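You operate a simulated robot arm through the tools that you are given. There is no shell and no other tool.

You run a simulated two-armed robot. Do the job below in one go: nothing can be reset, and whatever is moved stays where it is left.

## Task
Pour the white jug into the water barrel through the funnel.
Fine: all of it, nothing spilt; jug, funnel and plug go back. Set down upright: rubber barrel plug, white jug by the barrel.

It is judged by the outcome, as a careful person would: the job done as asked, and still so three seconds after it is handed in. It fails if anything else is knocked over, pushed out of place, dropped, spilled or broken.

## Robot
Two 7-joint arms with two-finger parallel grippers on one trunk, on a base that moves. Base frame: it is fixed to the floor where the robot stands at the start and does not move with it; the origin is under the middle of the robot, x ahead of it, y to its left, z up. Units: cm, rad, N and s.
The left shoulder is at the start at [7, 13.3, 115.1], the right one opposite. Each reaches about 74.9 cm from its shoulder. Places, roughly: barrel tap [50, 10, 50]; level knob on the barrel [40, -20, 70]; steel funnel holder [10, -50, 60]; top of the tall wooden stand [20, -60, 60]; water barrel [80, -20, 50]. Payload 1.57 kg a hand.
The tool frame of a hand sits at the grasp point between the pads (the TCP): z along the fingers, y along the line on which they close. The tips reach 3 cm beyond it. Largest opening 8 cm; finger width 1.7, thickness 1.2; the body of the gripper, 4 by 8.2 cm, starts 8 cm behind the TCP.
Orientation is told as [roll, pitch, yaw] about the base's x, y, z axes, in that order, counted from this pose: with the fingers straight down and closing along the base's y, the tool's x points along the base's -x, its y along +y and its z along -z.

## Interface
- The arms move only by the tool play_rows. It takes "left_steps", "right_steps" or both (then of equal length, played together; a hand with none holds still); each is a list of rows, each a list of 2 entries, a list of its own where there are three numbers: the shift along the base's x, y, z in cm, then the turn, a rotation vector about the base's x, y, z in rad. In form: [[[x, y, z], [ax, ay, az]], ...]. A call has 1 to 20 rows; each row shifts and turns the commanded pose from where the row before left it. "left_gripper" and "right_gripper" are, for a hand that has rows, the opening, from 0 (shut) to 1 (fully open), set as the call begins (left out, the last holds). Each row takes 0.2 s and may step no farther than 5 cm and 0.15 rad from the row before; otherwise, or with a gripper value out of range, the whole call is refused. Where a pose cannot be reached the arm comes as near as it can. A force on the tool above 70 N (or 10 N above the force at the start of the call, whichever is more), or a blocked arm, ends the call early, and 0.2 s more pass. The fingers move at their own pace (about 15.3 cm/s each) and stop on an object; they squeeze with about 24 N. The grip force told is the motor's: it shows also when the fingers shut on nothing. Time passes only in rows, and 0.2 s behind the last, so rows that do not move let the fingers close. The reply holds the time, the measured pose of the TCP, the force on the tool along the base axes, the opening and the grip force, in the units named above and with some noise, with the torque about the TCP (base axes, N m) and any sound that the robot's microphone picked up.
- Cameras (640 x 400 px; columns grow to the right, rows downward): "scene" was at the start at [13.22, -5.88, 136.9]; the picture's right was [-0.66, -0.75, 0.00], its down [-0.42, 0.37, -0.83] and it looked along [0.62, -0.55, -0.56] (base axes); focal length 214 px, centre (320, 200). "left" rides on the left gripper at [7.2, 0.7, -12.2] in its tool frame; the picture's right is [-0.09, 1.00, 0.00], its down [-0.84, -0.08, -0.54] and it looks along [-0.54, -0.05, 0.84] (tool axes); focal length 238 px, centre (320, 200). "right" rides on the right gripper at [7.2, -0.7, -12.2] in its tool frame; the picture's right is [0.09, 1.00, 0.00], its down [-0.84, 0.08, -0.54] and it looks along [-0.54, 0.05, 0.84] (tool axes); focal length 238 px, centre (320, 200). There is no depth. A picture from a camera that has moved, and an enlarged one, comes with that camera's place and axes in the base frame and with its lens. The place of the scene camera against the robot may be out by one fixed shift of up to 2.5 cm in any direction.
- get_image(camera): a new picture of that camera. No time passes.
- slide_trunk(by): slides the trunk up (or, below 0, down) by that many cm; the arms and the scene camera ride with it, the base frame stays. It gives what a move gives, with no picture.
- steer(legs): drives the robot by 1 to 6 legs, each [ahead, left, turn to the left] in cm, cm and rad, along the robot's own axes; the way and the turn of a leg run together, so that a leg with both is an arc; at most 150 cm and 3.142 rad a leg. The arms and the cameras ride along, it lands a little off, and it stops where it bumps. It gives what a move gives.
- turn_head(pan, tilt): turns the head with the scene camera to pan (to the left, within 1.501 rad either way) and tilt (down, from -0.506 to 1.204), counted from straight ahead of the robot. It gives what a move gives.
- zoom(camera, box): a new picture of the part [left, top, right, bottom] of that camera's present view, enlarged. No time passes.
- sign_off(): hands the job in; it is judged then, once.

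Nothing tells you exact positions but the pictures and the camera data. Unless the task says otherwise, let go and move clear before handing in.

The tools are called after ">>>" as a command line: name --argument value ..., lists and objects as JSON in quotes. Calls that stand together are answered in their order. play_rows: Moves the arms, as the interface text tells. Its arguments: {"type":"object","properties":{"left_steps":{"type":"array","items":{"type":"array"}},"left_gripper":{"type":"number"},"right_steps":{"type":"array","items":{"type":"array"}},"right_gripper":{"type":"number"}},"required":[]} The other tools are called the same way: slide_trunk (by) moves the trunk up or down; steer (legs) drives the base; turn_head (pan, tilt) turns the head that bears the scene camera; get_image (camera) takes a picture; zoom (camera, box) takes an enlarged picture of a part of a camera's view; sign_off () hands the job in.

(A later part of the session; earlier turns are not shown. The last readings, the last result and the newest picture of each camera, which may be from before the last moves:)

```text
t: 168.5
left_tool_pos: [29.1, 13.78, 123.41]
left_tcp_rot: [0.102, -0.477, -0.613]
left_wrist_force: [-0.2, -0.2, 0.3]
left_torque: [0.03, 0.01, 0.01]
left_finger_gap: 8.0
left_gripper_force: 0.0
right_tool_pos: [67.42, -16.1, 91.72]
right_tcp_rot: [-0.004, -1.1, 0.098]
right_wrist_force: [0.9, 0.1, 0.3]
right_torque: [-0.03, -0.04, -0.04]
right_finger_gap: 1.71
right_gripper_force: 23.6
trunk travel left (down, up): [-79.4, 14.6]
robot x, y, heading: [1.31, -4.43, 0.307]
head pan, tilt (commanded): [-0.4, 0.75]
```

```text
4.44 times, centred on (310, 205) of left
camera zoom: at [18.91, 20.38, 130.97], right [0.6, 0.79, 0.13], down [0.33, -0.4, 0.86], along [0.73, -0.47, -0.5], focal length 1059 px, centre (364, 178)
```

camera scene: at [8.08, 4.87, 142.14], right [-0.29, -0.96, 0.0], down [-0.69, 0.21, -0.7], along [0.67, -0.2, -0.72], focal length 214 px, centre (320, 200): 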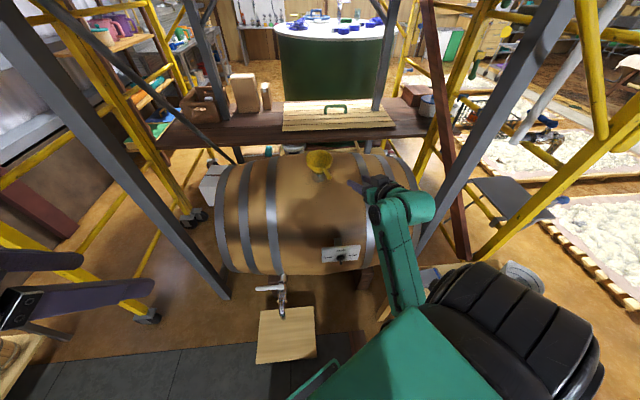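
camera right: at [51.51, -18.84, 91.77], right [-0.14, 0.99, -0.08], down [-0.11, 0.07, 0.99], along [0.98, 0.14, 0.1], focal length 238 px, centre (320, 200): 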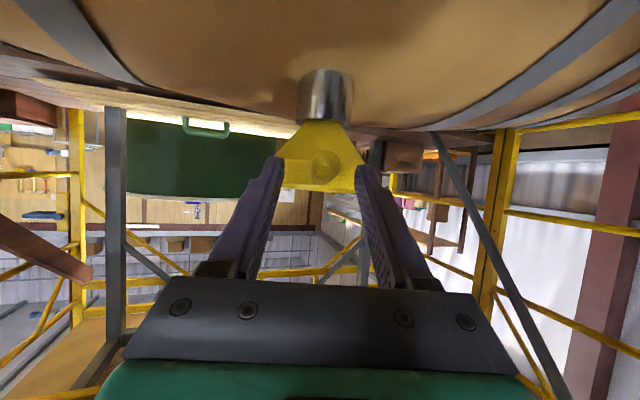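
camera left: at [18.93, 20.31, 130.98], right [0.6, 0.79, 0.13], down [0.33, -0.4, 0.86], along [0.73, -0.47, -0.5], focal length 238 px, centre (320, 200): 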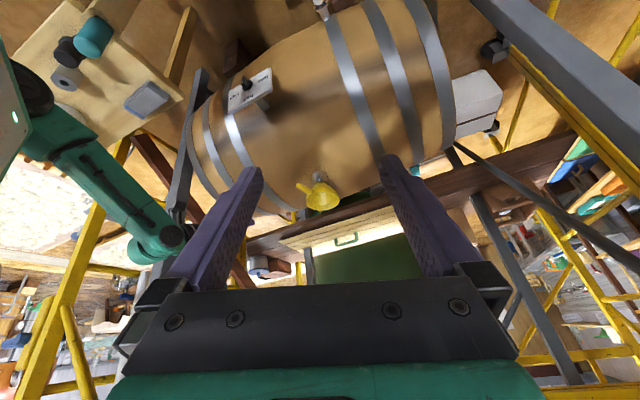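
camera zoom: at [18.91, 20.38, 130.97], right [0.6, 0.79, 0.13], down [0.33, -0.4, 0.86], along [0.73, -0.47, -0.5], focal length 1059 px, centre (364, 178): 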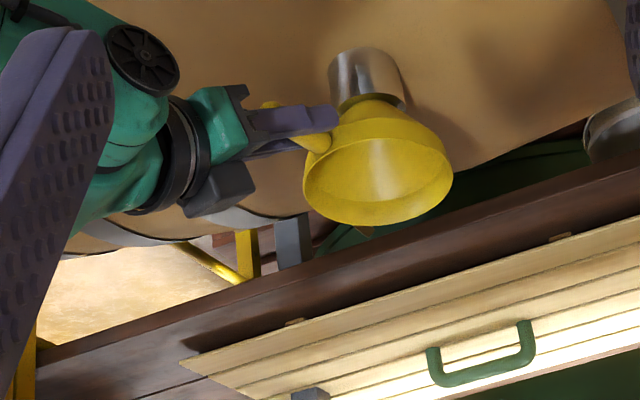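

Funnel gripped again. Lifting it straight out of the neck.

>>> play_rows --right_steps '[[[0, 0, 0.6], [0, 0, 0]], [[0, 0, 0.9], [0, 0, 0]], [[0, 0, 1.2], [0, 0, 0]], [[0, 0, 1.5], [0, 0, 0]], [[0, 0, 1.5], [0, 0, 0]], [[0, 0, 1.5], [0, 0, 0]], [[0, 0, 1.5], [0, 0, 0]], [[0, 0, 1.5], [0, 0, 0]], [[0, 0, 1.5], [0, 0, 0]], [[0, 0, 1.5], [0, 0, 0]]]'

>>> get_image --camera "right"

>>> zoom --camera "scene" --box '[270, 110, 430, 230]'

```text
t: 170.7
left_tool_pos: [29.06, 13.89, 123.48]
left_tcp_rot: [0.1, -0.477, -0.613]
left_wrist_force: [0.5, -0.3, 0.2]
left_torque: [0.0, 0.0, -0.02]
left_finger_gap: 8.03
left_gripper_force: 0.0
right_tool_pos: [67.21, -16.09, 104.73]
right_tcp_rot: [-0.003, -1.099, 0.097]
right_wrist_force: [-0.6, 1.4, -1.3]
right_torque: [-0.02, 0.07, 0.03]
right_finger_gap: 1.7
right_gripper_force: 24.0
trunk travel left (down, up): [-79.4, 14.6]
robot x, y, heading: [1.09, -4.69, 0.312]
head pan, tilt (commanded): [-0.4, 0.75]
```

```text
taken
camera right: at [53.21, -18.26, 104.0], right [-0.14, 0.99, -0.08], down [-0.11, 0.07, 0.99], along [0.98, 0.14, 0.1], focal length 238 px, centre (320, 200)
```

right: 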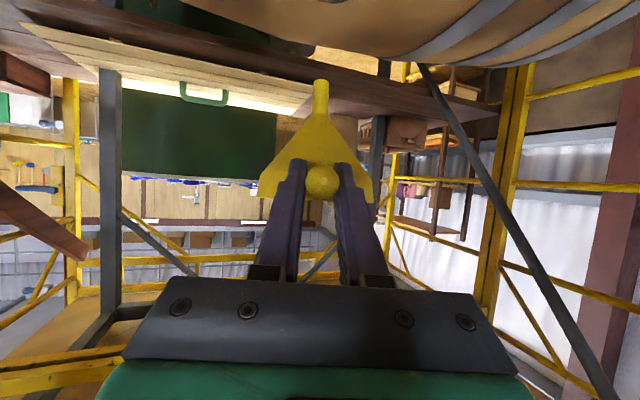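

```text
3.33 times, centred on (350, 170) of scene
camera zoom: at [15.73, -3.82, 142.54], right [-0.09, -1.0, 0.0], down [-0.68, 0.06, -0.73], along [0.73, -0.07, -0.68], focal length 715 px, centre (220, 300)
```

zoom: 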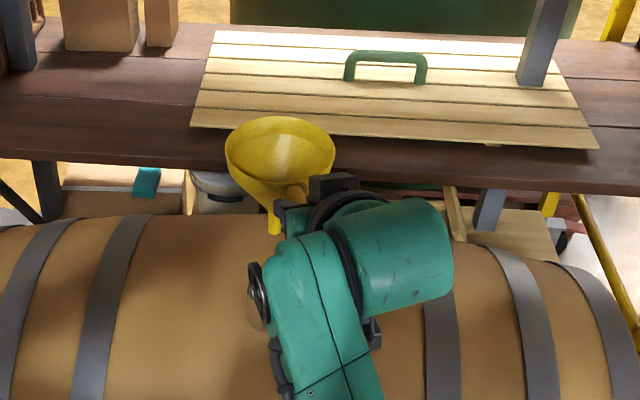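

The funnel came out cleanly. Now back to the stand with it, by the same route as before.

>>> steer --legs '[[-30.4, 17, 0]]'

>>> steer --legs '[[0, 0, -0.662]]'

>>> turn_head --pan -0.6 --tilt 0.8

>>> get_image --camera "scene"

>>> get_image --camera "right"

```text
t: 173.0
left_tool_pos: [-4.96, 20.67, 123.37]
left_tcp_rot: [0.098, -0.476, -0.612]
left_wrist_force: [0.2, 0.9, 0.9]
left_torque: [-0.01, 0.0, -0.01]
left_finger_gap: 8.01
left_gripper_force: 0.0
right_tool_pos: [33.2, -9.16, 104.79]
right_tcp_rot: [-0.001, -1.1, 0.098]
right_wrist_force: [0.7, -1.0, -0.2]
right_torque: [-0.03, 0.04, -0.04]
right_finger_gap: 1.72
right_gripper_force: 24.1
trunk travel left (down, up): [-79.4, 14.6]
robot x, y, heading: [-33.03, 2.05, 0.315]
head pan, tilt (commanded): [-0.4, 0.75]
```

```text
t: 175.2
left_tool_pos: [0.45, -0.42, 123.35]
left_tcp_rot: [0.102, -0.477, -1.277]
left_wrist_force: [0.0, -0.4, 0.6]
left_torque: [0.0, 0.01, 0.0]
left_finger_gap: 7.98
left_gripper_force: 0.1
right_tool_pos: [12.06, -47.66, 104.72]
right_tcp_rot: [-0.004, -1.1, -0.565]
right_wrist_force: [0.7, -0.1, -0.1]
right_torque: [0.02, 0.02, 0.01]
right_finger_gap: 1.68
right_gripper_force: 24.1
trunk travel left (down, up): [-79.4, 14.6]
robot x, y, heading: [-33.09, 2.55, -0.354]
head pan, tilt (commanded): [-0.4, 0.75]
```

```text
t: 175.9
left_tool_pos: [0.46, -0.41, 123.49]
left_tcp_rot: [0.101, -0.475, -1.276]
left_wrist_force: [1.1, -0.5, 0.0]
left_torque: [-0.02, 0.0, 0.0]
left_finger_gap: 7.99
left_gripper_force: 0.0
right_tool_pos: [12.07, -47.52, 104.68]
right_tcp_rot: [-0.004, -1.101, -0.565]
right_wrist_force: [0.1, 0.1, -0.5]
right_torque: [0.03, 0.05, -0.02]
right_finger_gap: 1.71
right_gripper_force: 23.6
trunk travel left (down, up): [-79.4, 14.6]
robot x, y, heading: [-32.76, 1.74, -0.356]
head pan, tilt (commanded): [-0.6, 0.799]
```

```text
taken
camera scene: at [-21.99, -6.07, 142.14], right [-0.82, -0.58, 0.0], down [-0.42, 0.58, -0.7], along [0.4, -0.57, -0.72], focal length 214 px, centre (320, 200)
```

scene: 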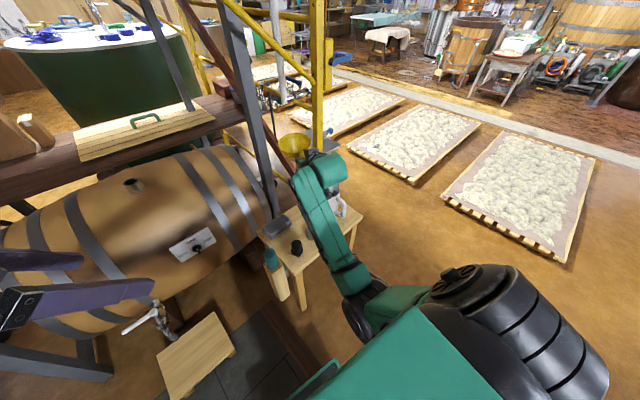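

```text
taken
camera right: at [-0.28, -40.62, 103.98], right [0.5, 0.86, -0.08], down [-0.04, 0.12, 0.99], along [0.86, -0.49, 0.1], focal length 238 px, centre (320, 200)
```

right: 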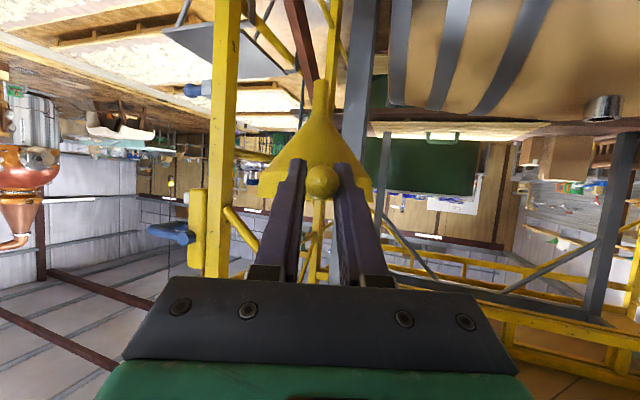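

>>> play_rows --right_steps '[[[-1.7, -0.3, 0], [0, 0, 0.055]], [[-1.7, -0.3, 0], [0, 0, 0.055]], [[-1.7, -0.3, 0], [0, 0, 0.055]], [[-1.6, -0.25, 0], [0, 0, 0.05]]]'

>>> slide_trunk --by -24

>>> get_image --camera "right"

>>> zoom --camera "scene" --box '[220, 80, 420, 260]'

```text
t: 176.9
left_tool_pos: [0.29, -0.44, 123.46]
left_tcp_rot: [0.104, -0.477, -1.278]
left_wrist_force: [-0.1, -0.5, 0.3]
left_torque: [0.02, 0.0, 0.03]
left_finger_gap: 7.98
left_gripper_force: 0.0
right_tool_pos: [5.15, -48.75, 104.9]
right_tcp_rot: [-0.001, -1.1, -0.35]
right_wrist_force: [-0.8, 0.4, -0.8]
right_torque: [0.03, 0.01, -0.02]
right_finger_gap: 1.69
right_gripper_force: 24.6
trunk travel left (down, up): [-79.4, 14.6]
robot x, y, heading: [-32.82, 2.15, -0.352]
head pan, tilt (commanded): [-0.6, 0.799]
```

```text
t: 179.4
left_tool_pos: [0.5, -0.3, 99.39]
left_tcp_rot: [0.102, -0.476, -1.277]
left_wrist_force: [0.5, 0.1, 0.3]
left_torque: [0.01, 0.0, -0.03]
left_finger_gap: 8.0
left_gripper_force: 0.1
right_tool_pos: [5.2, -48.78, 80.88]
right_tcp_rot: [-0.003, -1.1, -0.351]
right_wrist_force: [-0.5, 0.2, -0.6]
right_torque: [0.02, 0.05, 0.02]
right_finger_gap: 1.68
right_gripper_force: 23.9
trunk travel left (down, up): [-55.4, 38.6]
robot x, y, heading: [-33.1, 1.84, -0.357]
head pan, tilt (commanded): [-0.6, 0.799]
```

```text
taken
camera right: at [-8.29, -44.52, 80.05], right [0.31, 0.95, -0.08], down [-0.07, 0.11, 0.99], along [0.95, -0.3, 0.1], focal length 238 px, centre (320, 200)
```

right: 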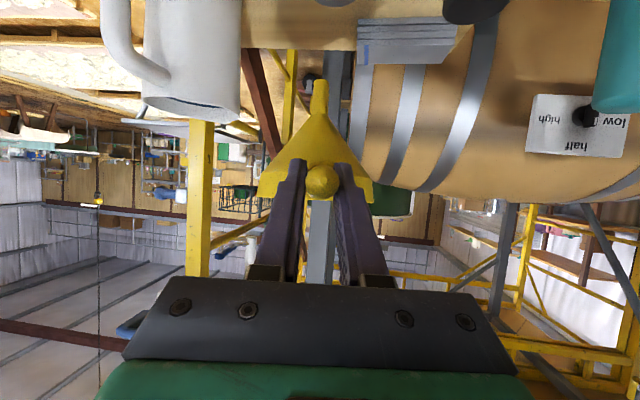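

```text
2.22 times, centred on (320, 170) of scene
camera zoom: at [-22.01, -6.06, 118.15], right [-0.82, -0.58, 0.0], down [-0.41, 0.58, -0.7], along [0.4, -0.57, -0.72], focal length 477 px, centre (320, 267)
```

zoom: 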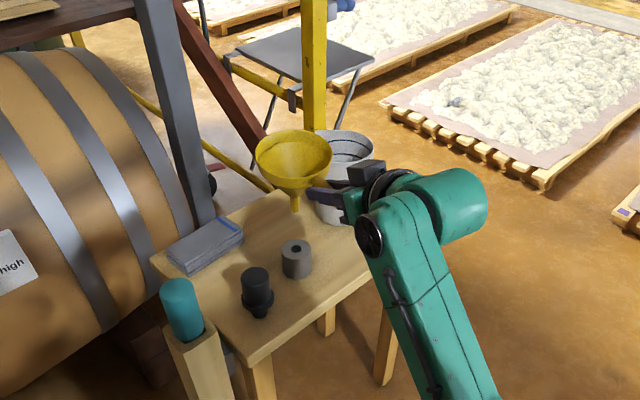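

>>> play_rows --right_steps '[[[0, 0, -1.5], [0, 0, 0]], [[0, 0, -1.5], [0, 0, 0]], [[0, 0, -0.8], [0, 0, 0]]]'

>>> zoom --camera "right" --box '[250, 0, 410, 120]'

>>> zoom --camera "scene" --box '[280, 130, 350, 210]'

>>> get_image --camera "left"

```text
t: 180.2
left_tool_pos: [0.43, -0.33, 99.41]
left_tcp_rot: [0.101, -0.476, -1.278]
left_wrist_force: [0.3, 0.7, -0.1]
left_torque: [-0.05, 0.0, -0.03]
left_finger_gap: 7.98
left_gripper_force: 0.1
right_tool_pos: [5.09, -48.66, 77.07]
right_tcp_rot: [0.0, -1.099, -0.352]
right_wrist_force: [0.3, 0.5, 0.2]
right_torque: [0.03, 0.02, 0.02]
right_finger_gap: 1.71
right_gripper_force: 23.8
trunk travel left (down, up): [-55.4, 38.6]
robot x, y, heading: [-32.96, 2.68, -0.356]
head pan, tilt (commanded): [-0.6, 0.799]
```

```text
3.33 times, centred on (330, 60) of right
camera zoom: at [-8.33, -44.53, 76.2], right [0.31, 0.95, -0.08], down [-0.07, 0.11, 0.99], along [0.95, -0.3, 0.1], focal length 794 px, centre (287, 667)
```

zoom: 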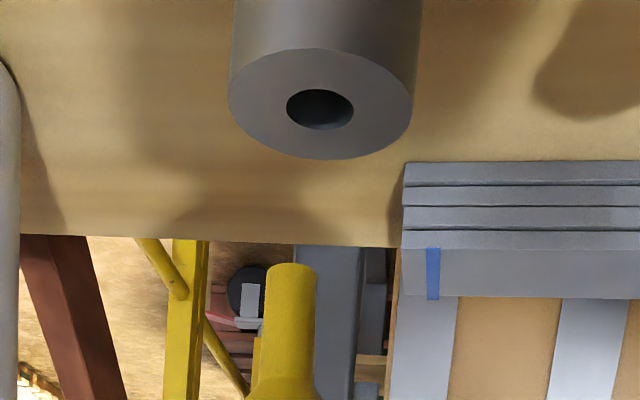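

```text
5.00 times, centred on (315, 170) of scene
camera zoom: at [-22.0, -6.06, 118.14], right [-0.82, -0.58, 0.0], down [-0.41, 0.58, -0.7], along [0.4, -0.57, -0.72], focal length 1072 px, centre (345, 350)
```

zoom: 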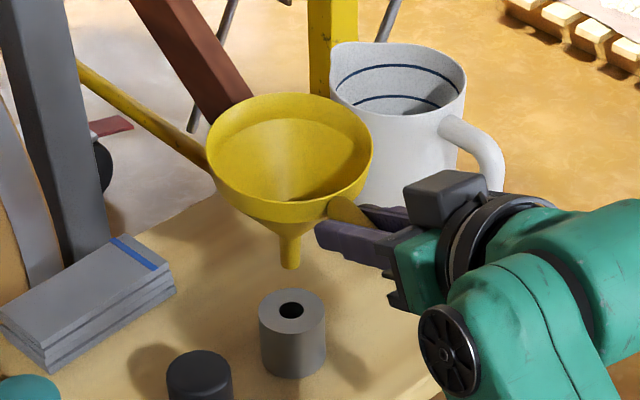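

```text
taken
camera left: at [-3.63, 11.03, 106.97], right [0.96, 0.25, 0.13], down [0.02, -0.52, 0.86], along [0.28, -0.82, -0.5], focal length 238 px, centre (320, 200)
```

left: 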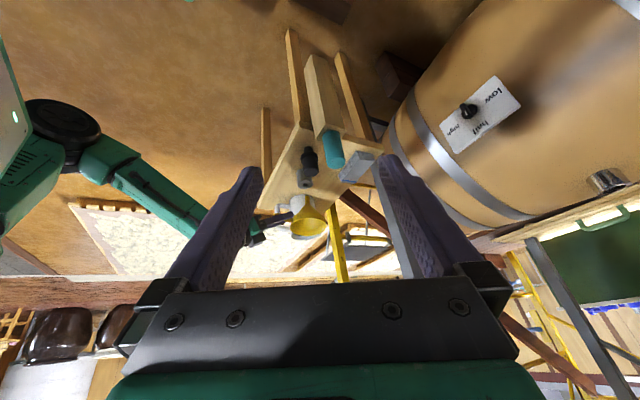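

>>> zoom --camera "left" --box '[270, 140, 350, 240]'

```text
4.00 times, centred on (310, 190) of left
camera zoom: at [-3.63, 11.03, 106.97], right [0.96, 0.25, 0.13], down [0.02, -0.52, 0.86], along [0.28, -0.82, -0.5], focal length 953 px, centre (360, 240)
```

zoom: 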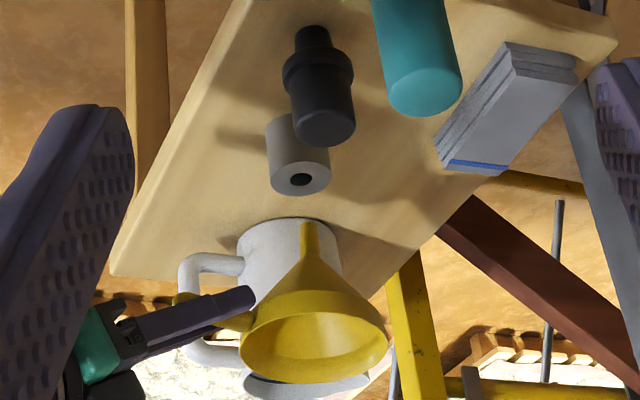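

The spout tip is about 0.5 cm off in y from the holder's hole. I'll correct and come down closer before checking again.

>>> play_rows --right_steps '[[[-0.15, 0.5, -0.5], [0, 0, 0]], [[0, 0, -0.9], [0, 0, 0]], [[0, 0, -0.9], [0, 0, 0]]]'

>>> zoom --camera "right" --box '[270, 20, 390, 110]'

>>> zoom --camera "scene" --box '[285, 150, 335, 190]'

>>> zoom --camera "left" --box '[280, 160, 340, 210]'

```text
t: 181.0
left_tool_pos: [0.37, -0.32, 99.53]
left_tcp_rot: [0.101, -0.476, -1.279]
left_wrist_force: [-0.1, -0.5, -0.3]
left_torque: [-0.01, 0.03, 0.04]
left_finger_gap: 8.01
left_gripper_force: 0.0
right_tool_pos: [5.11, -48.33, 74.67]
right_tcp_rot: [-0.003, -1.1, -0.352]
right_wrist_force: [-0.5, -0.3, -0.8]
right_torque: [0.03, 0.03, -0.01]
right_finger_gap: 1.69
right_gripper_force: 24.2
trunk travel left (down, up): [-55.4, 38.6]
robot x, y, heading: [-33.07, 2.12, -0.353]
head pan, tilt (commanded): [-0.6, 0.799]
```

```text
4.44 times, centred on (330, 65) of right
camera zoom: at [-8.43, -44.03, 73.92], right [0.31, 0.95, -0.08], down [-0.07, 0.11, 0.99], along [0.95, -0.3, 0.1], focal length 1059 px, centre (276, 800)
```

zoom: 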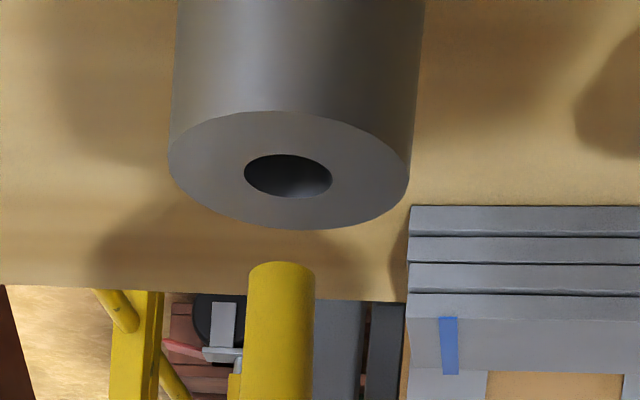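

```text
10.00 times, centred on (310, 170) of scene
camera zoom: at [-22.01, -6.06, 118.14], right [-0.82, -0.58, 0.0], down [-0.41, 0.58, -0.7], along [0.4, -0.57, -0.72], focal length 2145 px, centre (420, 500)
```

zoom: 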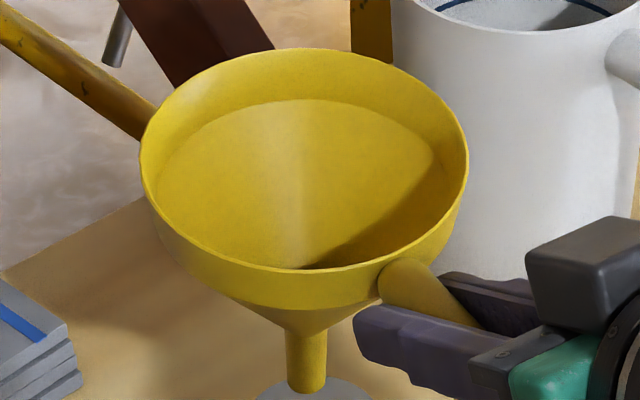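

```text
8.00 times, centred on (310, 185) of left
camera zoom: at [-3.63, 11.03, 106.97], right [0.96, 0.25, 0.13], down [0.02, -0.52, 0.86], along [0.28, -0.82, -0.5], focal length 1907 px, centre (400, 320)
```

zoom: 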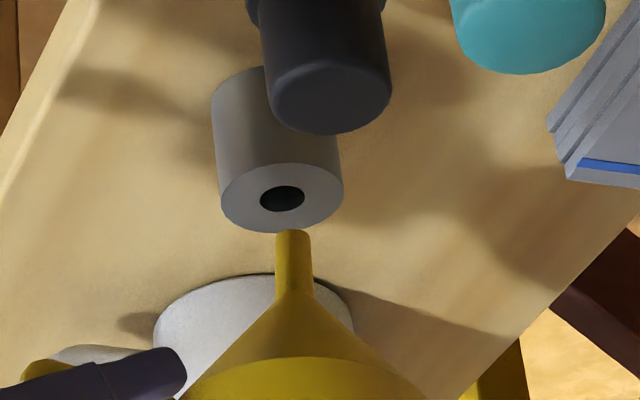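

Very close now; ~0.3 cm too far in +x. Correcting and lowering into the hole.

>>> play_rows --right_steps '[[[-0.3, 0.1, 0], [0, 0, 0]], [[0, 0, -0.6], [0, 0, 0]], [[0, 0, -0.6], [0, 0, 0]]]'

>>> zoom --camera "right" --box '[270, 20, 390, 110]'

>>> zoom --camera "left" --box '[280, 160, 340, 210]'

>>> zoom --camera "scene" --box '[285, 155, 335, 195]'

```text
t: 181.8
left_tool_pos: [0.38, -0.36, 99.5]
left_tcp_rot: [0.102, -0.477, -1.278]
left_wrist_force: [-0.1, 0.3, 0.0]
left_torque: [0.0, -0.03, -0.02]
left_finger_gap: 7.99
left_gripper_force: 0.1
right_tool_pos: [4.71, -48.03, 73.54]
right_tcp_rot: [-0.006, -1.099, -0.351]
right_wrist_force: [0.6, 0.4, -0.6]
right_torque: [0.01, 0.02, -0.01]
right_finger_gap: 1.67
right_gripper_force: 23.7
trunk travel left (down, up): [-55.4, 38.6]
robot x, y, heading: [-32.93, 2.18, -0.353]
head pan, tilt (commanded): [-0.6, 0.799]
```

```text
4.44 times, centred on (330, 65) of right
camera zoom: at [-8.74, -43.93, 72.74], right [0.31, 0.95, -0.08], down [-0.07, 0.11, 0.99], along [0.95, -0.3, 0.1], focal length 1059 px, centre (276, 800)
```

zoom: 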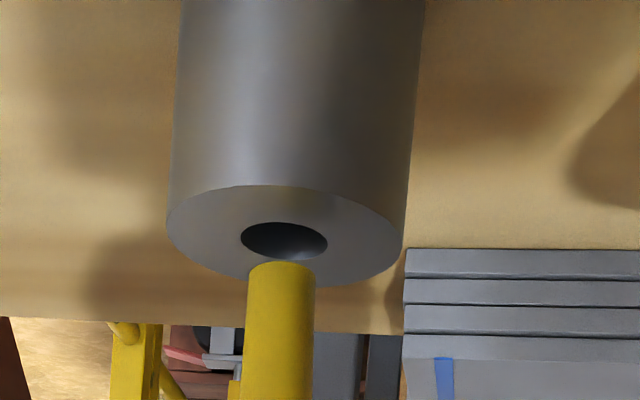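

```text
8.00 times, centred on (310, 185) of left
camera zoom: at [-3.63, 11.03, 106.97], right [0.96, 0.25, 0.13], down [0.02, -0.52, 0.86], along [0.28, -0.82, -0.5], focal length 1907 px, centre (400, 320)
```

zoom: 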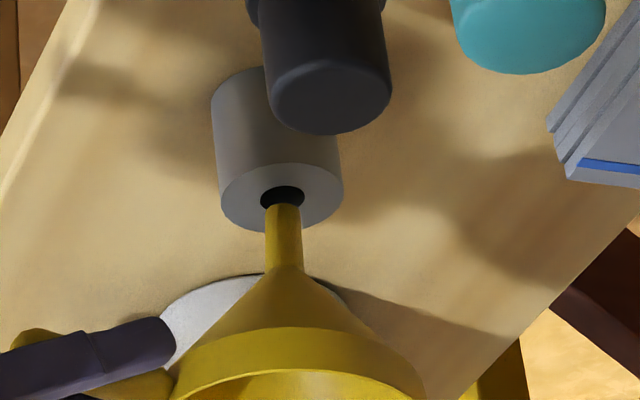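

```text
10.00 times, centred on (310, 175) of scene
camera zoom: at [-22.01, -6.06, 118.14], right [-0.82, -0.58, 0.0], down [-0.41, 0.58, -0.7], along [0.4, -0.57, -0.72], focal length 2145 px, centre (420, 450)
```

zoom: 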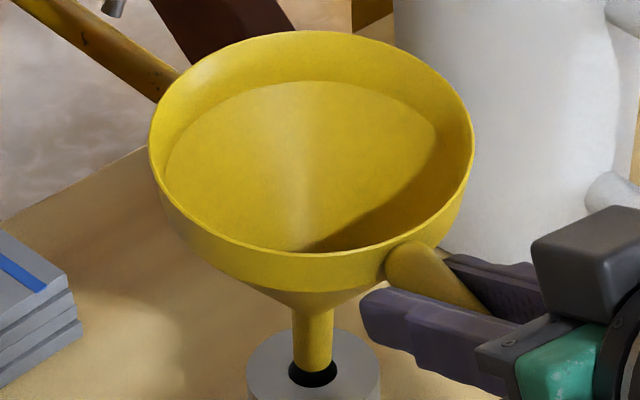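

Aligned in all three views. Lowering into the holder while watching forces.

>>> play_rows --right_steps '[[[0, 0, -0.5], [0, 0, 0]], [[0, 0, -0.5], [0, 0, 0]], [[0, 0, -0.4], [0, 0, 0]]]'

>>> zoom --camera "left" --box '[280, 160, 340, 210]'

>>> zoom --camera "right" --box '[270, 30, 390, 120]'

```text
t: 182.6
left_tool_pos: [0.38, -0.41, 99.43]
left_tcp_rot: [0.103, -0.476, -1.277]
left_wrist_force: [-0.5, 0.7, 0.5]
left_torque: [-0.03, -0.05, 0.01]
left_finger_gap: 7.98
left_gripper_force: 0.1
right_tool_pos: [4.8, -48.2, 72.12]
right_tcp_rot: [-0.002, -1.1, -0.352]
right_wrist_force: [0.3, -0.5, -0.1]
right_torque: [0.05, 0.01, 0.02]
right_finger_gap: 1.71
right_gripper_force: 24.4
trunk travel left (down, up): [-55.4, 38.6]
robot x, y, heading: [-32.71, 2.27, -0.353]
head pan, tilt (commanded): [-0.6, 0.799]
```

```text
8.00 times, centred on (310, 185) of left
camera zoom: at [-3.63, 11.03, 106.97], right [0.96, 0.25, 0.13], down [0.02, -0.52, 0.86], along [0.28, -0.82, -0.5], focal length 1907 px, centre (400, 320)
```

zoom: 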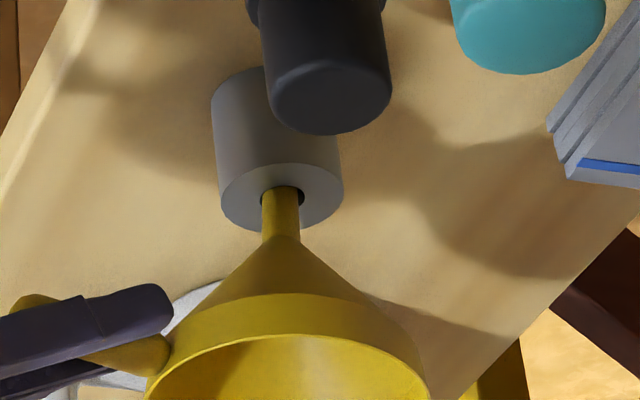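

```text
4.44 times, centred on (330, 75) of right
camera zoom: at [-8.73, -43.94, 71.32], right [0.31, 0.95, -0.08], down [-0.07, 0.11, 0.99], along [0.95, -0.3, 0.1], focal length 1059 px, centre (276, 756)
```

zoom: 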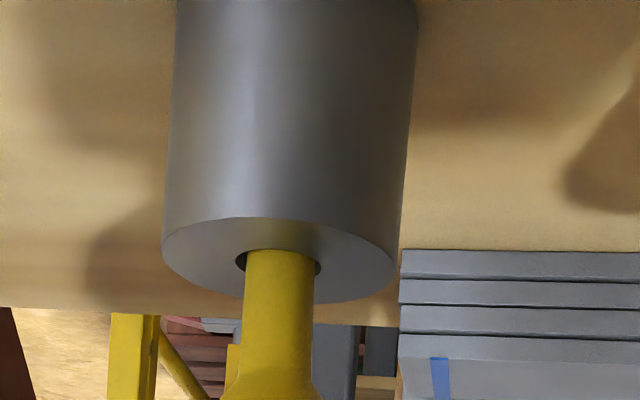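

>>> play_rows --right_steps '[[[0.05, 0, -0.5], [0, 0, 0]], [[0, 0, -0.5], [0, 0, 0]], [[0, 0, -0.5], [0, 0, 0]]]'

>>> play_rows --right_steps '[[[0, 0, -0.4], [0, 0, 0]]]'

>>> zoom --camera "left" --box '[280, 160, 340, 210]'

>>> zoom --camera "right" --box '[270, 60, 390, 150]'

```text
t: 183.4
left_tool_pos: [0.53, -0.3, 99.41]
left_tcp_rot: [0.101, -0.474, -1.277]
left_wrist_force: [-0.1, -0.3, 0.4]
left_torque: [-0.01, 0.02, -0.03]
left_finger_gap: 7.98
left_gripper_force: 0.0
right_tool_pos: [4.74, -48.04, 70.7]
right_tcp_rot: [-0.004, -1.101, -0.35]
right_wrist_force: [2.7, -1.0, 0.7]
right_torque: [-0.13, -0.33, -0.01]
right_finger_gap: 1.71
right_gripper_force: 24.5
trunk travel left (down, up): [-55.4, 38.6]
robot x, y, heading: [-33.06, 1.79, -0.356]
head pan, tilt (commanded): [-0.6, 0.799]
```

```text
t: 183.8
left_tool_pos: [0.48, -0.49, 99.46]
left_tcp_rot: [0.099, -0.475, -1.278]
left_wrist_force: [0.3, 0.8, 0.1]
left_torque: [0.03, 0.0, -0.01]
left_finger_gap: 8.0
left_gripper_force: 0.0
right_tool_pos: [4.86, -48.08, 70.31]
right_tcp_rot: [-0.003, -1.1, -0.349]
right_wrist_force: [6.6, -2.8, 2.5]
right_torque: [-0.27, -0.66, -0.03]
right_finger_gap: 1.7
right_gripper_force: 24.1
trunk travel left (down, up): [-55.4, 38.6]
robot x, y, heading: [-32.73, 2.16, -0.352]
head pan, tilt (commanded): [-0.6, 0.799]
```

```text
8.00 times, centred on (310, 185) of left
camera zoom: at [-3.57, 11.03, 106.96], right [0.96, 0.25, 0.13], down [0.02, -0.52, 0.86], along [0.28, -0.82, -0.5], focal length 1907 px, centre (400, 320)
```

zoom: 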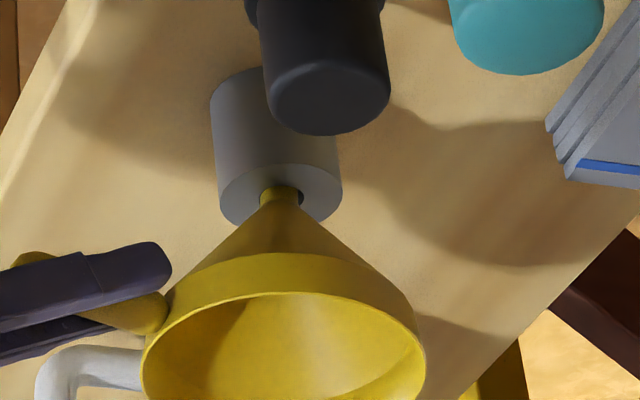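

```text
4.44 times, centred on (330, 105) of right
camera zoom: at [-8.62, -43.92, 69.49], right [0.31, 0.95, -0.08], down [-0.07, 0.11, 0.99], along [0.95, -0.3, 0.1], focal length 1059 px, centre (276, 622)
```

zoom: 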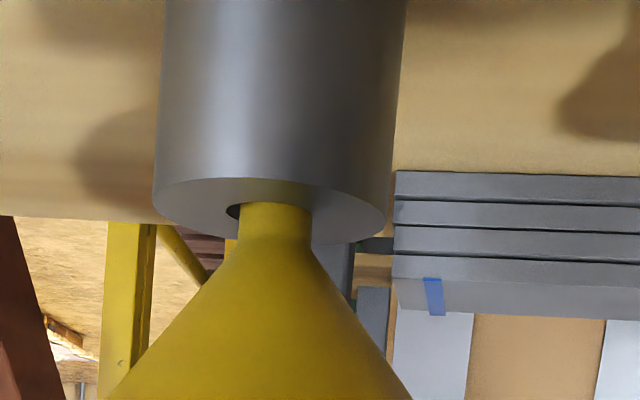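

Side force shows the spout pressing on the near wall; easing it forward 0.3 cm.

>>> play_rows --right_steps '[[[0.15, -0.06, 0.1], [0, 0, 0]], [[0.13, -0.05, 0], [0, 0, 0]]]'

>>> play_rows --right_steps '[[[0, 0, -0.4], [0, 0, 0]]]'

>>> zoom --camera "right" --box '[270, 60, 390, 150]'

```text
t: 184.4
left_tool_pos: [0.45, -0.49, 99.47]
left_tcp_rot: [0.101, -0.477, -1.279]
left_wrist_force: [-0.4, 0.0, -0.4]
left_torque: [-0.01, 0.01, -0.01]
left_finger_gap: 8.01
left_gripper_force: 0.1
right_tool_pos: [5.07, -48.33, 70.34]
right_tcp_rot: [-0.003, -1.097, -0.352]
right_wrist_force: [0.3, -0.2, -1.0]
right_torque: [0.0, 0.02, 0.0]
right_finger_gap: 1.68
right_gripper_force: 23.6
trunk travel left (down, up): [-55.4, 38.6]
robot x, y, heading: [-32.8, 2.07, -0.351]
head pan, tilt (commanded): [-0.6, 0.799]
```

```text
t: 184.8
left_tool_pos: [0.27, -0.48, 99.35]
left_tcp_rot: [0.101, -0.475, -1.278]
left_wrist_force: [-0.3, 0.1, -1.2]
left_torque: [-0.01, 0.0, 0.02]
left_finger_gap: 8.02
left_gripper_force: 0.1
right_tool_pos: [5.09, -48.21, 70.0]
right_tcp_rot: [-0.004, -1.1, -0.351]
right_wrist_force: [-2.1, 0.3, -0.4]
right_torque: [0.0, 0.15, -0.05]
right_finger_gap: 1.73
right_gripper_force: 23.7
trunk travel left (down, up): [-55.4, 38.6]
robot x, y, heading: [-32.93, 2.18, -0.349]
head pan, tilt (commanded): [-0.6, 0.799]
```

```text
4.44 times, centred on (330, 105) of right
camera zoom: at [-8.44, -44.05, 69.18], right [0.31, 0.95, -0.08], down [-0.07, 0.11, 0.99], along [0.95, -0.3, 0.1], focal length 1059 px, centre (276, 622)
```

zoom: 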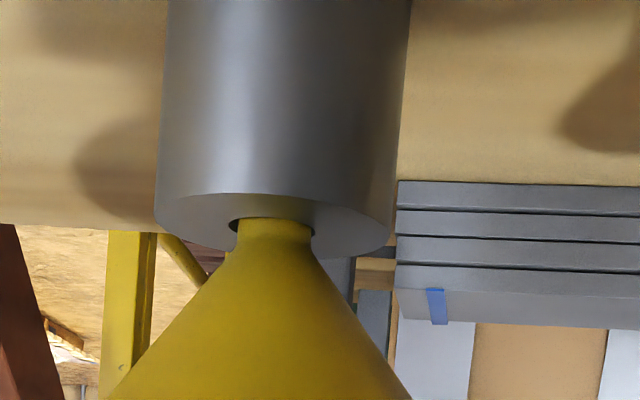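

>>> play_rows --right_steps '[[[-0.05, 0, -0.25], [0, 0, 0]]]'

>>> play_rows --right_steps '[[[0, 0, -0.25], [0, 0, 0]]]'

>>> zoom --camera "right" --box '[270, 60, 390, 150]'

```text
t: 185.2
left_tool_pos: [0.44, -0.4, 99.32]
left_tcp_rot: [0.103, -0.477, -1.278]
left_wrist_force: [-0.8, -0.6, 0.4]
left_torque: [0.0, 0.01, 0.0]
left_finger_gap: 8.01
left_gripper_force: 0.1
right_tool_pos: [5.03, -48.2, 69.66]
right_tcp_rot: [-0.003, -1.099, -0.352]
right_wrist_force: [0.2, 0.2, 0.4]
right_torque: [-0.01, 0.07, -0.01]
right_finger_gap: 1.7
right_gripper_force: 24.1
trunk travel left (down, up): [-55.4, 38.6]
robot x, y, heading: [-32.79, 2.14, -0.353]
head pan, tilt (commanded): [-0.6, 0.799]
```

```text
t: 185.6
left_tool_pos: [0.37, -0.39, 99.4]
left_tcp_rot: [0.101, -0.479, -1.278]
left_wrist_force: [0.1, -0.9, 0.6]
left_torque: [0.0, 0.04, -0.02]
left_finger_gap: 8.01
left_gripper_force: 0.1
right_tool_pos: [5.16, -48.3, 69.6]
right_tcp_rot: [-0.002, -1.104, -0.351]
right_wrist_force: [-1.1, -0.6, 2.8]
right_torque: [-0.01, -0.14, -0.05]
right_finger_gap: 1.72
right_gripper_force: 23.2
trunk travel left (down, up): [-55.4, 38.6]
robot x, y, heading: [-33.03, 2.68, -0.355]
head pan, tilt (commanded): [-0.6, 0.799]
```

```text
4.44 times, centred on (330, 105) of right
camera zoom: at [-8.45, -44.01, 68.69], right [0.31, 0.95, -0.08], down [-0.07, 0.11, 0.99], along [0.95, -0.3, 0.1], focal length 1059 px, centre (276, 622)
```

zoom: 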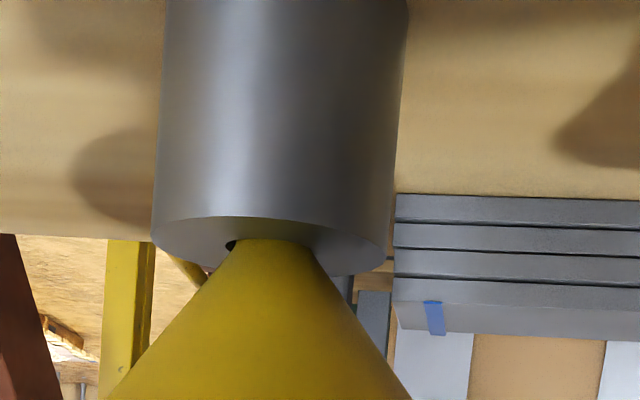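

The funnel is seated in its holder. Releasing and backing out along the fingers.

>>> play_rows --right_steps '[[[0, 0, 0.15], [0, 0, 0]]]'

>>> play_rows --right_steps '[[[0, 0, 0], [0, 0, 0]], [[0, 0, 0], [0, 0, 0]]]' --right_gripper 0.5

>>> play_rows --right_steps '[[[-0.84, 0.31, 0.45], [0, 0, 0]], [[-0.84, 0.31, 0.45], [0, 0, 0]], [[-1.26, 0.46, 0.68], [0, 0, 0]], [[-1.26, 0.46, 0.68], [0, 0, 0]], [[-1.68, 0.61, 0.9], [0, 0, 0]], [[-1.68, 0.61, 0.9], [0, 0, 0]], [[-1.68, 0.61, 0.9], [0, 0, 0]]]'

>>> get_image --camera "right"

>>> zoom --camera "scene" --box '[220, 110, 420, 260]'

```text
t: 186.0
left_tool_pos: [0.41, -0.43, 99.44]
left_tcp_rot: [0.101, -0.478, -1.278]
left_wrist_force: [-0.1, 0.5, 0.2]
left_torque: [0.01, -0.02, 0.01]
left_finger_gap: 8.0
left_gripper_force: 0.0
right_tool_pos: [5.07, -48.2, 69.48]
right_tcp_rot: [-0.002, -1.098, -0.351]
right_wrist_force: [2.1, -1.2, 1.0]
right_torque: [-0.1, -0.15, -0.08]
right_finger_gap: 1.71
right_gripper_force: 24.0
trunk travel left (down, up): [-55.4, 38.6]
robot x, y, heading: [-32.85, 2.01, -0.353]
head pan, tilt (commanded): [-0.6, 0.799]
```

```text
t: 186.6
left_tool_pos: [0.44, -0.31, 99.44]
left_tcp_rot: [0.102, -0.476, -1.278]
left_wrist_force: [-0.4, 0.3, 0.7]
left_torque: [-0.01, -0.04, -0.02]
left_finger_gap: 8.02
left_gripper_force: 0.0
right_tool_pos: [5.06, -48.2, 69.61]
right_tcp_rot: [-0.003, -1.1, -0.35]
right_wrist_force: [-0.1, -0.6, 0.4]
right_torque: [0.02, 0.0, -0.01]
right_finger_gap: 3.99
right_gripper_force: 0.0
trunk travel left (down, up): [-55.4, 38.6]
robot x, y, heading: [-32.64, 1.88, -0.356]
head pan, tilt (commanded): [-0.6, 0.799]
```

```text
t: 188.2
left_tool_pos: [0.46, -0.29, 99.5]
left_tcp_rot: [0.102, -0.478, -1.278]
left_wrist_force: [0.1, 0.2, 1.1]
left_torque: [0.0, -0.02, 0.02]
left_finger_gap: 7.98
left_gripper_force: 0.0
right_tool_pos: [-4.42, -44.86, 74.5]
right_tcp_rot: [-0.003, -1.099, -0.35]
right_wrist_force: [-0.1, -0.6, 0.5]
right_torque: [-0.02, -0.01, 0.01]
right_finger_gap: 3.99
right_gripper_force: 0.0
trunk travel left (down, up): [-55.4, 38.6]
robot x, y, heading: [-32.77, 1.95, -0.351]
head pan, tilt (commanded): [-0.6, 0.799]
```

```text
taken
camera right: at [-17.82, -40.66, 73.75], right [0.31, 0.95, -0.08], down [-0.07, 0.11, 0.99], along [0.95, -0.3, 0.1], focal length 238 px, centre (320, 200)
```

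right: 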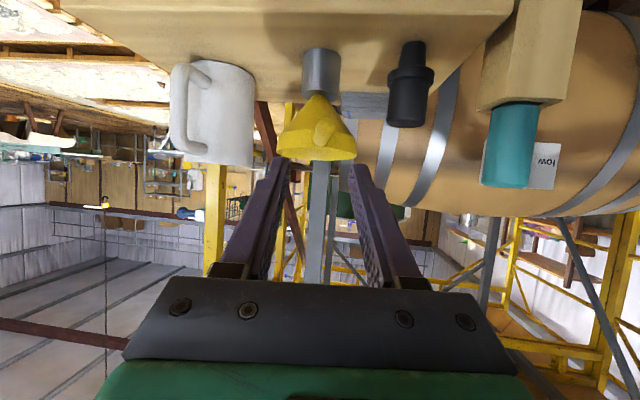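

```text
2.67 times, centred on (320, 185) of scene
camera zoom: at [-22.07, -6.02, 118.15], right [-0.82, -0.58, 0.0], down [-0.41, 0.58, -0.7], along [0.4, -0.57, -0.72], focal length 572 px, centre (320, 240)
```

zoom: 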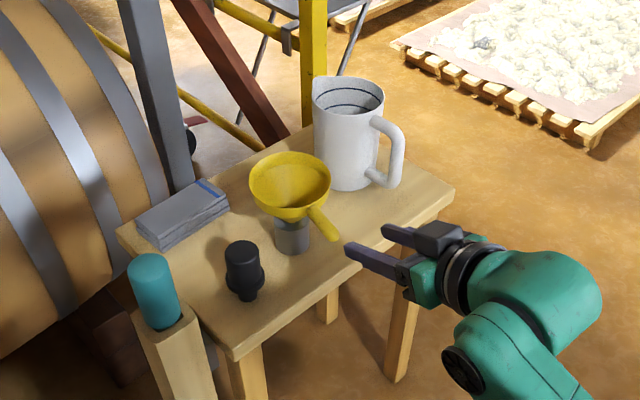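

Jug and funnel are back. Now the plug: moving to line up behind it.

>>> play_rows --right_steps '[[[0, 2.4, 0], [0, 0, -0.0525]], [[0, 2.4, 0], [0, 0, -0.0525]], [[0, 2.4, 0], [0, 0, -0.0525]], [[0, 2.4, 0], [0, 0, -0.0525]], [[2, 0, -1.5], [0, 0, 0]], [[2, 0, -1.5], [0, 0, 0]], [[2, 0, -1.5], [0, 0, 0]], [[2, 0, -1.3], [0, 0, 0]]]' --right_gripper 0.9

>>> get_image --camera "right"

>>> zoom --camera "scene" --box '[220, 130, 380, 260]'

```text
t: 190.0
left_tool_pos: [0.45, -0.31, 99.36]
left_tcp_rot: [0.1, -0.477, -1.279]
left_wrist_force: [-0.1, 0.5, 0.2]
left_torque: [0.02, 0.0, -0.01]
left_finger_gap: 8.0
left_gripper_force: 0.1
right_tool_pos: [3.92, -35.24, 68.68]
right_tcp_rot: [-0.005, -1.098, -0.56]
right_wrist_force: [0.1, 0.3, 0.1]
right_torque: [-0.02, 0.02, 0.0]
right_finger_gap: 7.19
right_gripper_force: 0.1
trunk travel left (down, up): [-55.4, 38.6]
robot x, y, heading: [-32.84, 2.57, -0.356]
head pan, tilt (commanded): [-0.6, 0.799]
```

```text
taken
camera right: at [-8.4, -28.31, 67.84], right [0.5, 0.86, -0.08], down [-0.04, 0.12, 0.99], along [0.87, -0.49, 0.1], focal length 238 px, centre (320, 200)
```

right: 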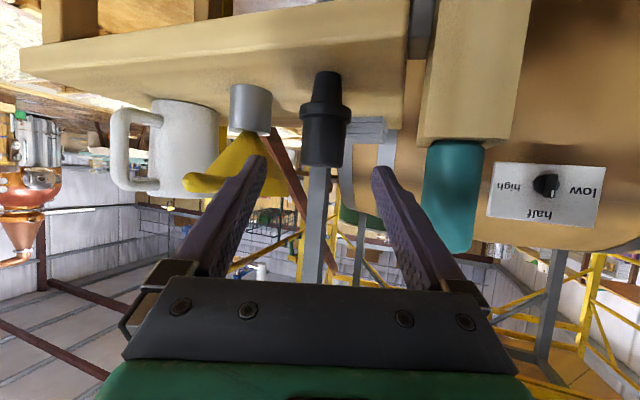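

```text
3.08 times, centred on (300, 195) of scene
camera zoom: at [-21.95, -6.05, 118.14], right [-0.82, -0.58, 0.0], down [-0.42, 0.58, -0.7], along [0.4, -0.57, -0.72], focal length 660 px, centre (382, 215)
```

zoom: 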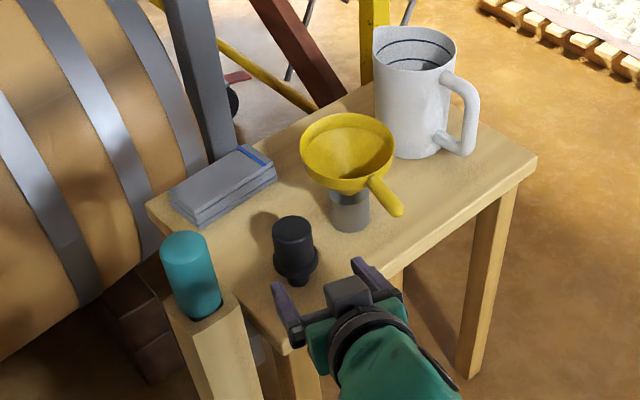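

>>> play_rows --right_steps '[[[1.5, -0.85, -0.85], [0, 0, 0]], [[1.5, -0.85, -0.85], [0, 0, 0]], [[1.5, -0.87, -0.85], [0, 0, 0]], [[1.5, -0.87, -0.85], [0, 0, 0]]]'

>>> get_image --camera "right"

```text
t: 191.0
left_tool_pos: [0.45, -0.4, 99.4]
left_tcp_rot: [0.101, -0.476, -1.277]
left_wrist_force: [0.2, 0.3, 0.4]
left_torque: [0.03, 0.01, 0.02]
left_finger_gap: 8.02
left_gripper_force: 0.0
right_tool_pos: [9.82, -38.77, 65.25]
right_tcp_rot: [-0.004, -1.099, -0.559]
right_wrist_force: [0.5, 0.1, -0.2]
right_torque: [0.0, 0.0, -0.01]
right_finger_gap: 7.21
right_gripper_force: 0.1
trunk travel left (down, up): [-55.4, 38.6]
robot x, y, heading: [-32.85, 2.35, -0.354]
head pan, tilt (commanded): [-0.6, 0.799]
```

```text
taken
camera right: at [-2.43, -31.76, 64.48], right [0.5, 0.86, -0.08], down [-0.04, 0.12, 0.99], along [0.87, -0.49, 0.1], focal length 238 px, centre (320, 200)
```

right: 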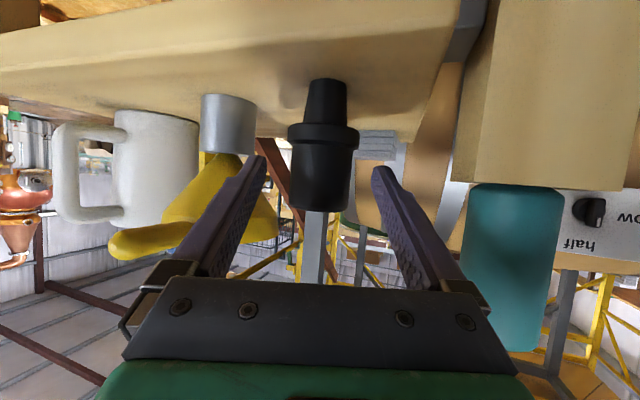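

>>> play_rows --right_steps '[[[1.5, -0.85, -0.8], [0, 0, 0]], [[1.55, -0.85, -0.85], [0, 0, 0]]]'

>>> get_image --camera "right"

```text
t: 191.6
left_tool_pos: [0.35, -0.52, 99.36]
left_tcp_rot: [0.102, -0.475, -1.277]
left_wrist_force: [-1.3, 0.1, 1.3]
left_torque: [0.0, 0.0, 0.01]
left_finger_gap: 8.02
left_gripper_force: 0.1
right_tool_pos: [12.97, -40.39, 63.58]
right_tcp_rot: [-0.003, -1.1, -0.559]
right_wrist_force: [0.5, -0.6, -0.1]
right_torque: [-0.02, 0.0, 0.03]
right_finger_gap: 7.19
right_gripper_force: 0.1
trunk travel left (down, up): [-55.4, 38.6]
robot x, y, heading: [-32.7, 2.11, -0.354]
head pan, tilt (commanded): [-0.6, 0.799]
```

```text
taken
camera right: at [0.6, -33.42, 62.84], right [0.5, 0.86, -0.08], down [-0.04, 0.12, 0.99], along [0.87, -0.49, 0.1], focal length 238 px, centre (320, 200)
```

right: 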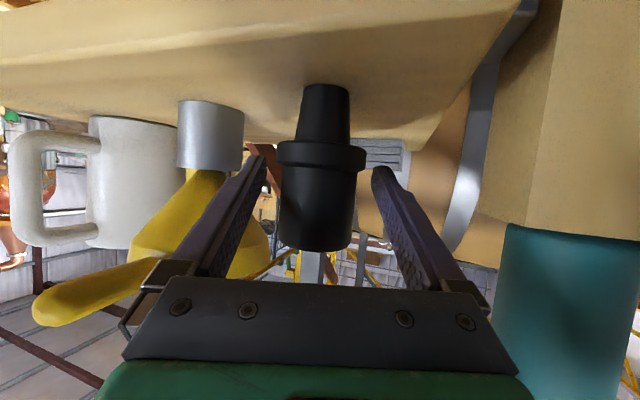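

Position matches where I set it down. Closing on the knob and lifting.

>>> play_rows --right_steps '[[[0, 0, 0], [0, 0, 0]], [[0, 0, 0], [0, 0, 0]], [[0, 0, 0], [0, 0, 0]]]' --right_gripper 0.0

>>> play_rows --right_steps '[[[0, 0, 0.5], [0, 0, 0]], [[0, 0, 1], [0, 0, 0]], [[0, 0, 1.5], [0, 0, 0]], [[0, 0, 2], [0, 0, 0]], [[0, 0, 2], [0, 0, 0]], [[0, 0, 2], [0, 0, 0]]]'

>>> get_image --camera "right"

```text
t: 192.4
left_tool_pos: [0.33, -0.33, 99.36]
left_tcp_rot: [0.1, -0.481, -1.278]
left_wrist_force: [-0.8, -0.2, -0.2]
left_torque: [-0.02, 0.0, 0.0]
left_finger_gap: 8.0
left_gripper_force: 0.0
right_tool_pos: [12.87, -40.44, 63.79]
right_tcp_rot: [-0.003, -1.104, -0.561]
right_wrist_force: [2.6, -2.7, 5.5]
right_torque: [-0.11, -0.2, -0.06]
right_finger_gap: 4.18
right_gripper_force: 24.3
trunk travel left (down, up): [-55.4, 38.6]
robot x, y, heading: [-32.9, 2.53, -0.357]
head pan, tilt (commanded): [-0.6, 0.799]
```

```text
t: 193.8
left_tool_pos: [0.5, -0.35, 99.34]
left_tcp_rot: [0.101, -0.478, -1.278]
left_wrist_force: [0.4, -0.4, -1.3]
left_torque: [-0.01, 0.02, 0.0]
left_finger_gap: 8.0
left_gripper_force: 0.1
right_tool_pos: [12.8, -40.44, 72.85]
right_tcp_rot: [-0.004, -1.1, -0.56]
right_wrist_force: [0.0, 0.1, -1.6]
right_torque: [0.01, -0.03, -0.01]
right_finger_gap: 4.21
right_gripper_force: 23.9
trunk travel left (down, up): [-55.4, 38.6]
robot x, y, heading: [-33.06, 2.16, -0.356]
head pan, tilt (commanded): [-0.6, 0.799]
```

```text
taken
camera right: at [0.49, -33.49, 71.93], right [0.5, 0.86, -0.08], down [-0.05, 0.12, 0.99], along [0.87, -0.49, 0.1], focal length 238 px, centre (320, 200)
```

right: 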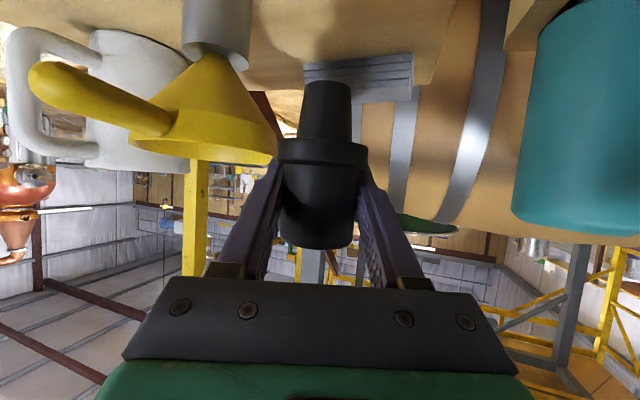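

Plug in hand, hanging straight. Raising and returning to the barrel.

>>> slide_trunk --by 24

>>> steer --legs '[[0, 0, 0.66]]'

>>> steer --legs '[[20, -11, 0]]'

>>> turn_head --pan -0.4 --tilt 0.75

>>> get_image --camera "scene"

```text
t: 196.3
left_tool_pos: [0.36, -0.25, 123.36]
left_tcp_rot: [0.1, -0.477, -1.278]
left_wrist_force: [0.2, -0.4, 0.8]
left_torque: [0.02, -0.01, 0.0]
left_finger_gap: 7.99
left_gripper_force: 0.0
right_tool_pos: [12.77, -40.46, 96.67]
right_tcp_rot: [-0.003, -1.098, -0.563]
right_wrist_force: [0.3, -0.7, -1.0]
right_torque: [0.01, 0.0, 0.03]
right_finger_gap: 4.2
right_gripper_force: 24.3
trunk travel left (down, up): [-79.4, 14.6]
robot x, y, heading: [-33.13, 2.34, -0.358]
head pan, tilt (commanded): [-0.6, 0.799]
```

```text
t: 198.5
left_tool_pos: [-5.0, 20.48, 123.48]
left_tcp_rot: [0.1, -0.476, -0.623]
left_wrist_force: [0.4, -0.2, -0.4]
left_torque: [-0.02, -0.01, 0.03]
left_finger_gap: 7.98
left_gripper_force: 0.1
right_tool_pos: [29.37, -3.6, 96.67]
right_tcp_rot: [-0.004, -1.099, 0.095]
right_wrist_force: [-0.2, 0.9, 0.8]
right_torque: [-0.02, -0.01, -0.02]
right_finger_gap: 4.21
right_gripper_force: 23.6
trunk travel left (down, up): [-79.4, 14.6]
robot x, y, heading: [-33.01, 2.3, 0.306]
head pan, tilt (commanded): [-0.6, 0.799]
```

```text
t: 200.2
left_tool_pos: [17.29, 16.0, 123.54]
left_tcp_rot: [0.102, -0.479, -0.622]
left_wrist_force: [0.1, 0.2, -0.3]
left_torque: [0.02, -0.02, 0.05]
left_finger_gap: 7.99
left_gripper_force: 0.1
right_tool_pos: [51.46, -8.17, 96.71]
right_tcp_rot: [-0.002, -1.101, 0.097]
right_wrist_force: [-0.8, 0.0, -0.9]
right_torque: [-0.01, 0.01, 0.0]
right_finger_gap: 4.19
right_gripper_force: 23.9
trunk travel left (down, up): [-79.4, 14.6]
robot x, y, heading: [-10.82, -2.45, 0.303]
head pan, tilt (commanded): [-0.6, 0.799]
```

```text
t: 200.9
left_tool_pos: [17.37, 15.88, 123.4]
left_tcp_rot: [0.102, -0.475, -0.618]
left_wrist_force: [1.6, -0.4, -0.6]
left_torque: [0.01, 0.03, -0.03]
left_finger_gap: 8.0
left_gripper_force: 0.1
right_tool_pos: [51.87, -8.1, 96.72]
right_tcp_rot: [-0.004, -1.099, 0.095]
right_wrist_force: [0.3, 0.1, -0.9]
right_torque: [0.02, -0.02, -0.05]
right_finger_gap: 4.15
right_gripper_force: 23.5
trunk travel left (down, up): [-79.4, 14.6]
robot x, y, heading: [-10.64, -2.67, 0.302]
head pan, tilt (commanded): [-0.4, 0.75]
```

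```text
taken
camera scene: at [4.03, -1.65, 142.53], right [-0.1, -1.0, 0.0], down [-0.68, 0.07, -0.73], along [0.73, -0.07, -0.68], focal length 214 px, centre (320, 200)
```

scene: 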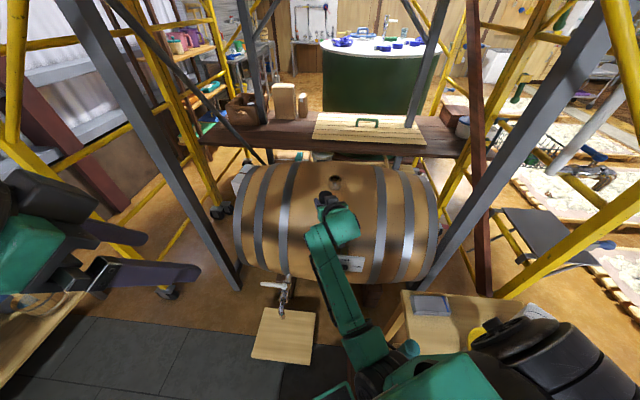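

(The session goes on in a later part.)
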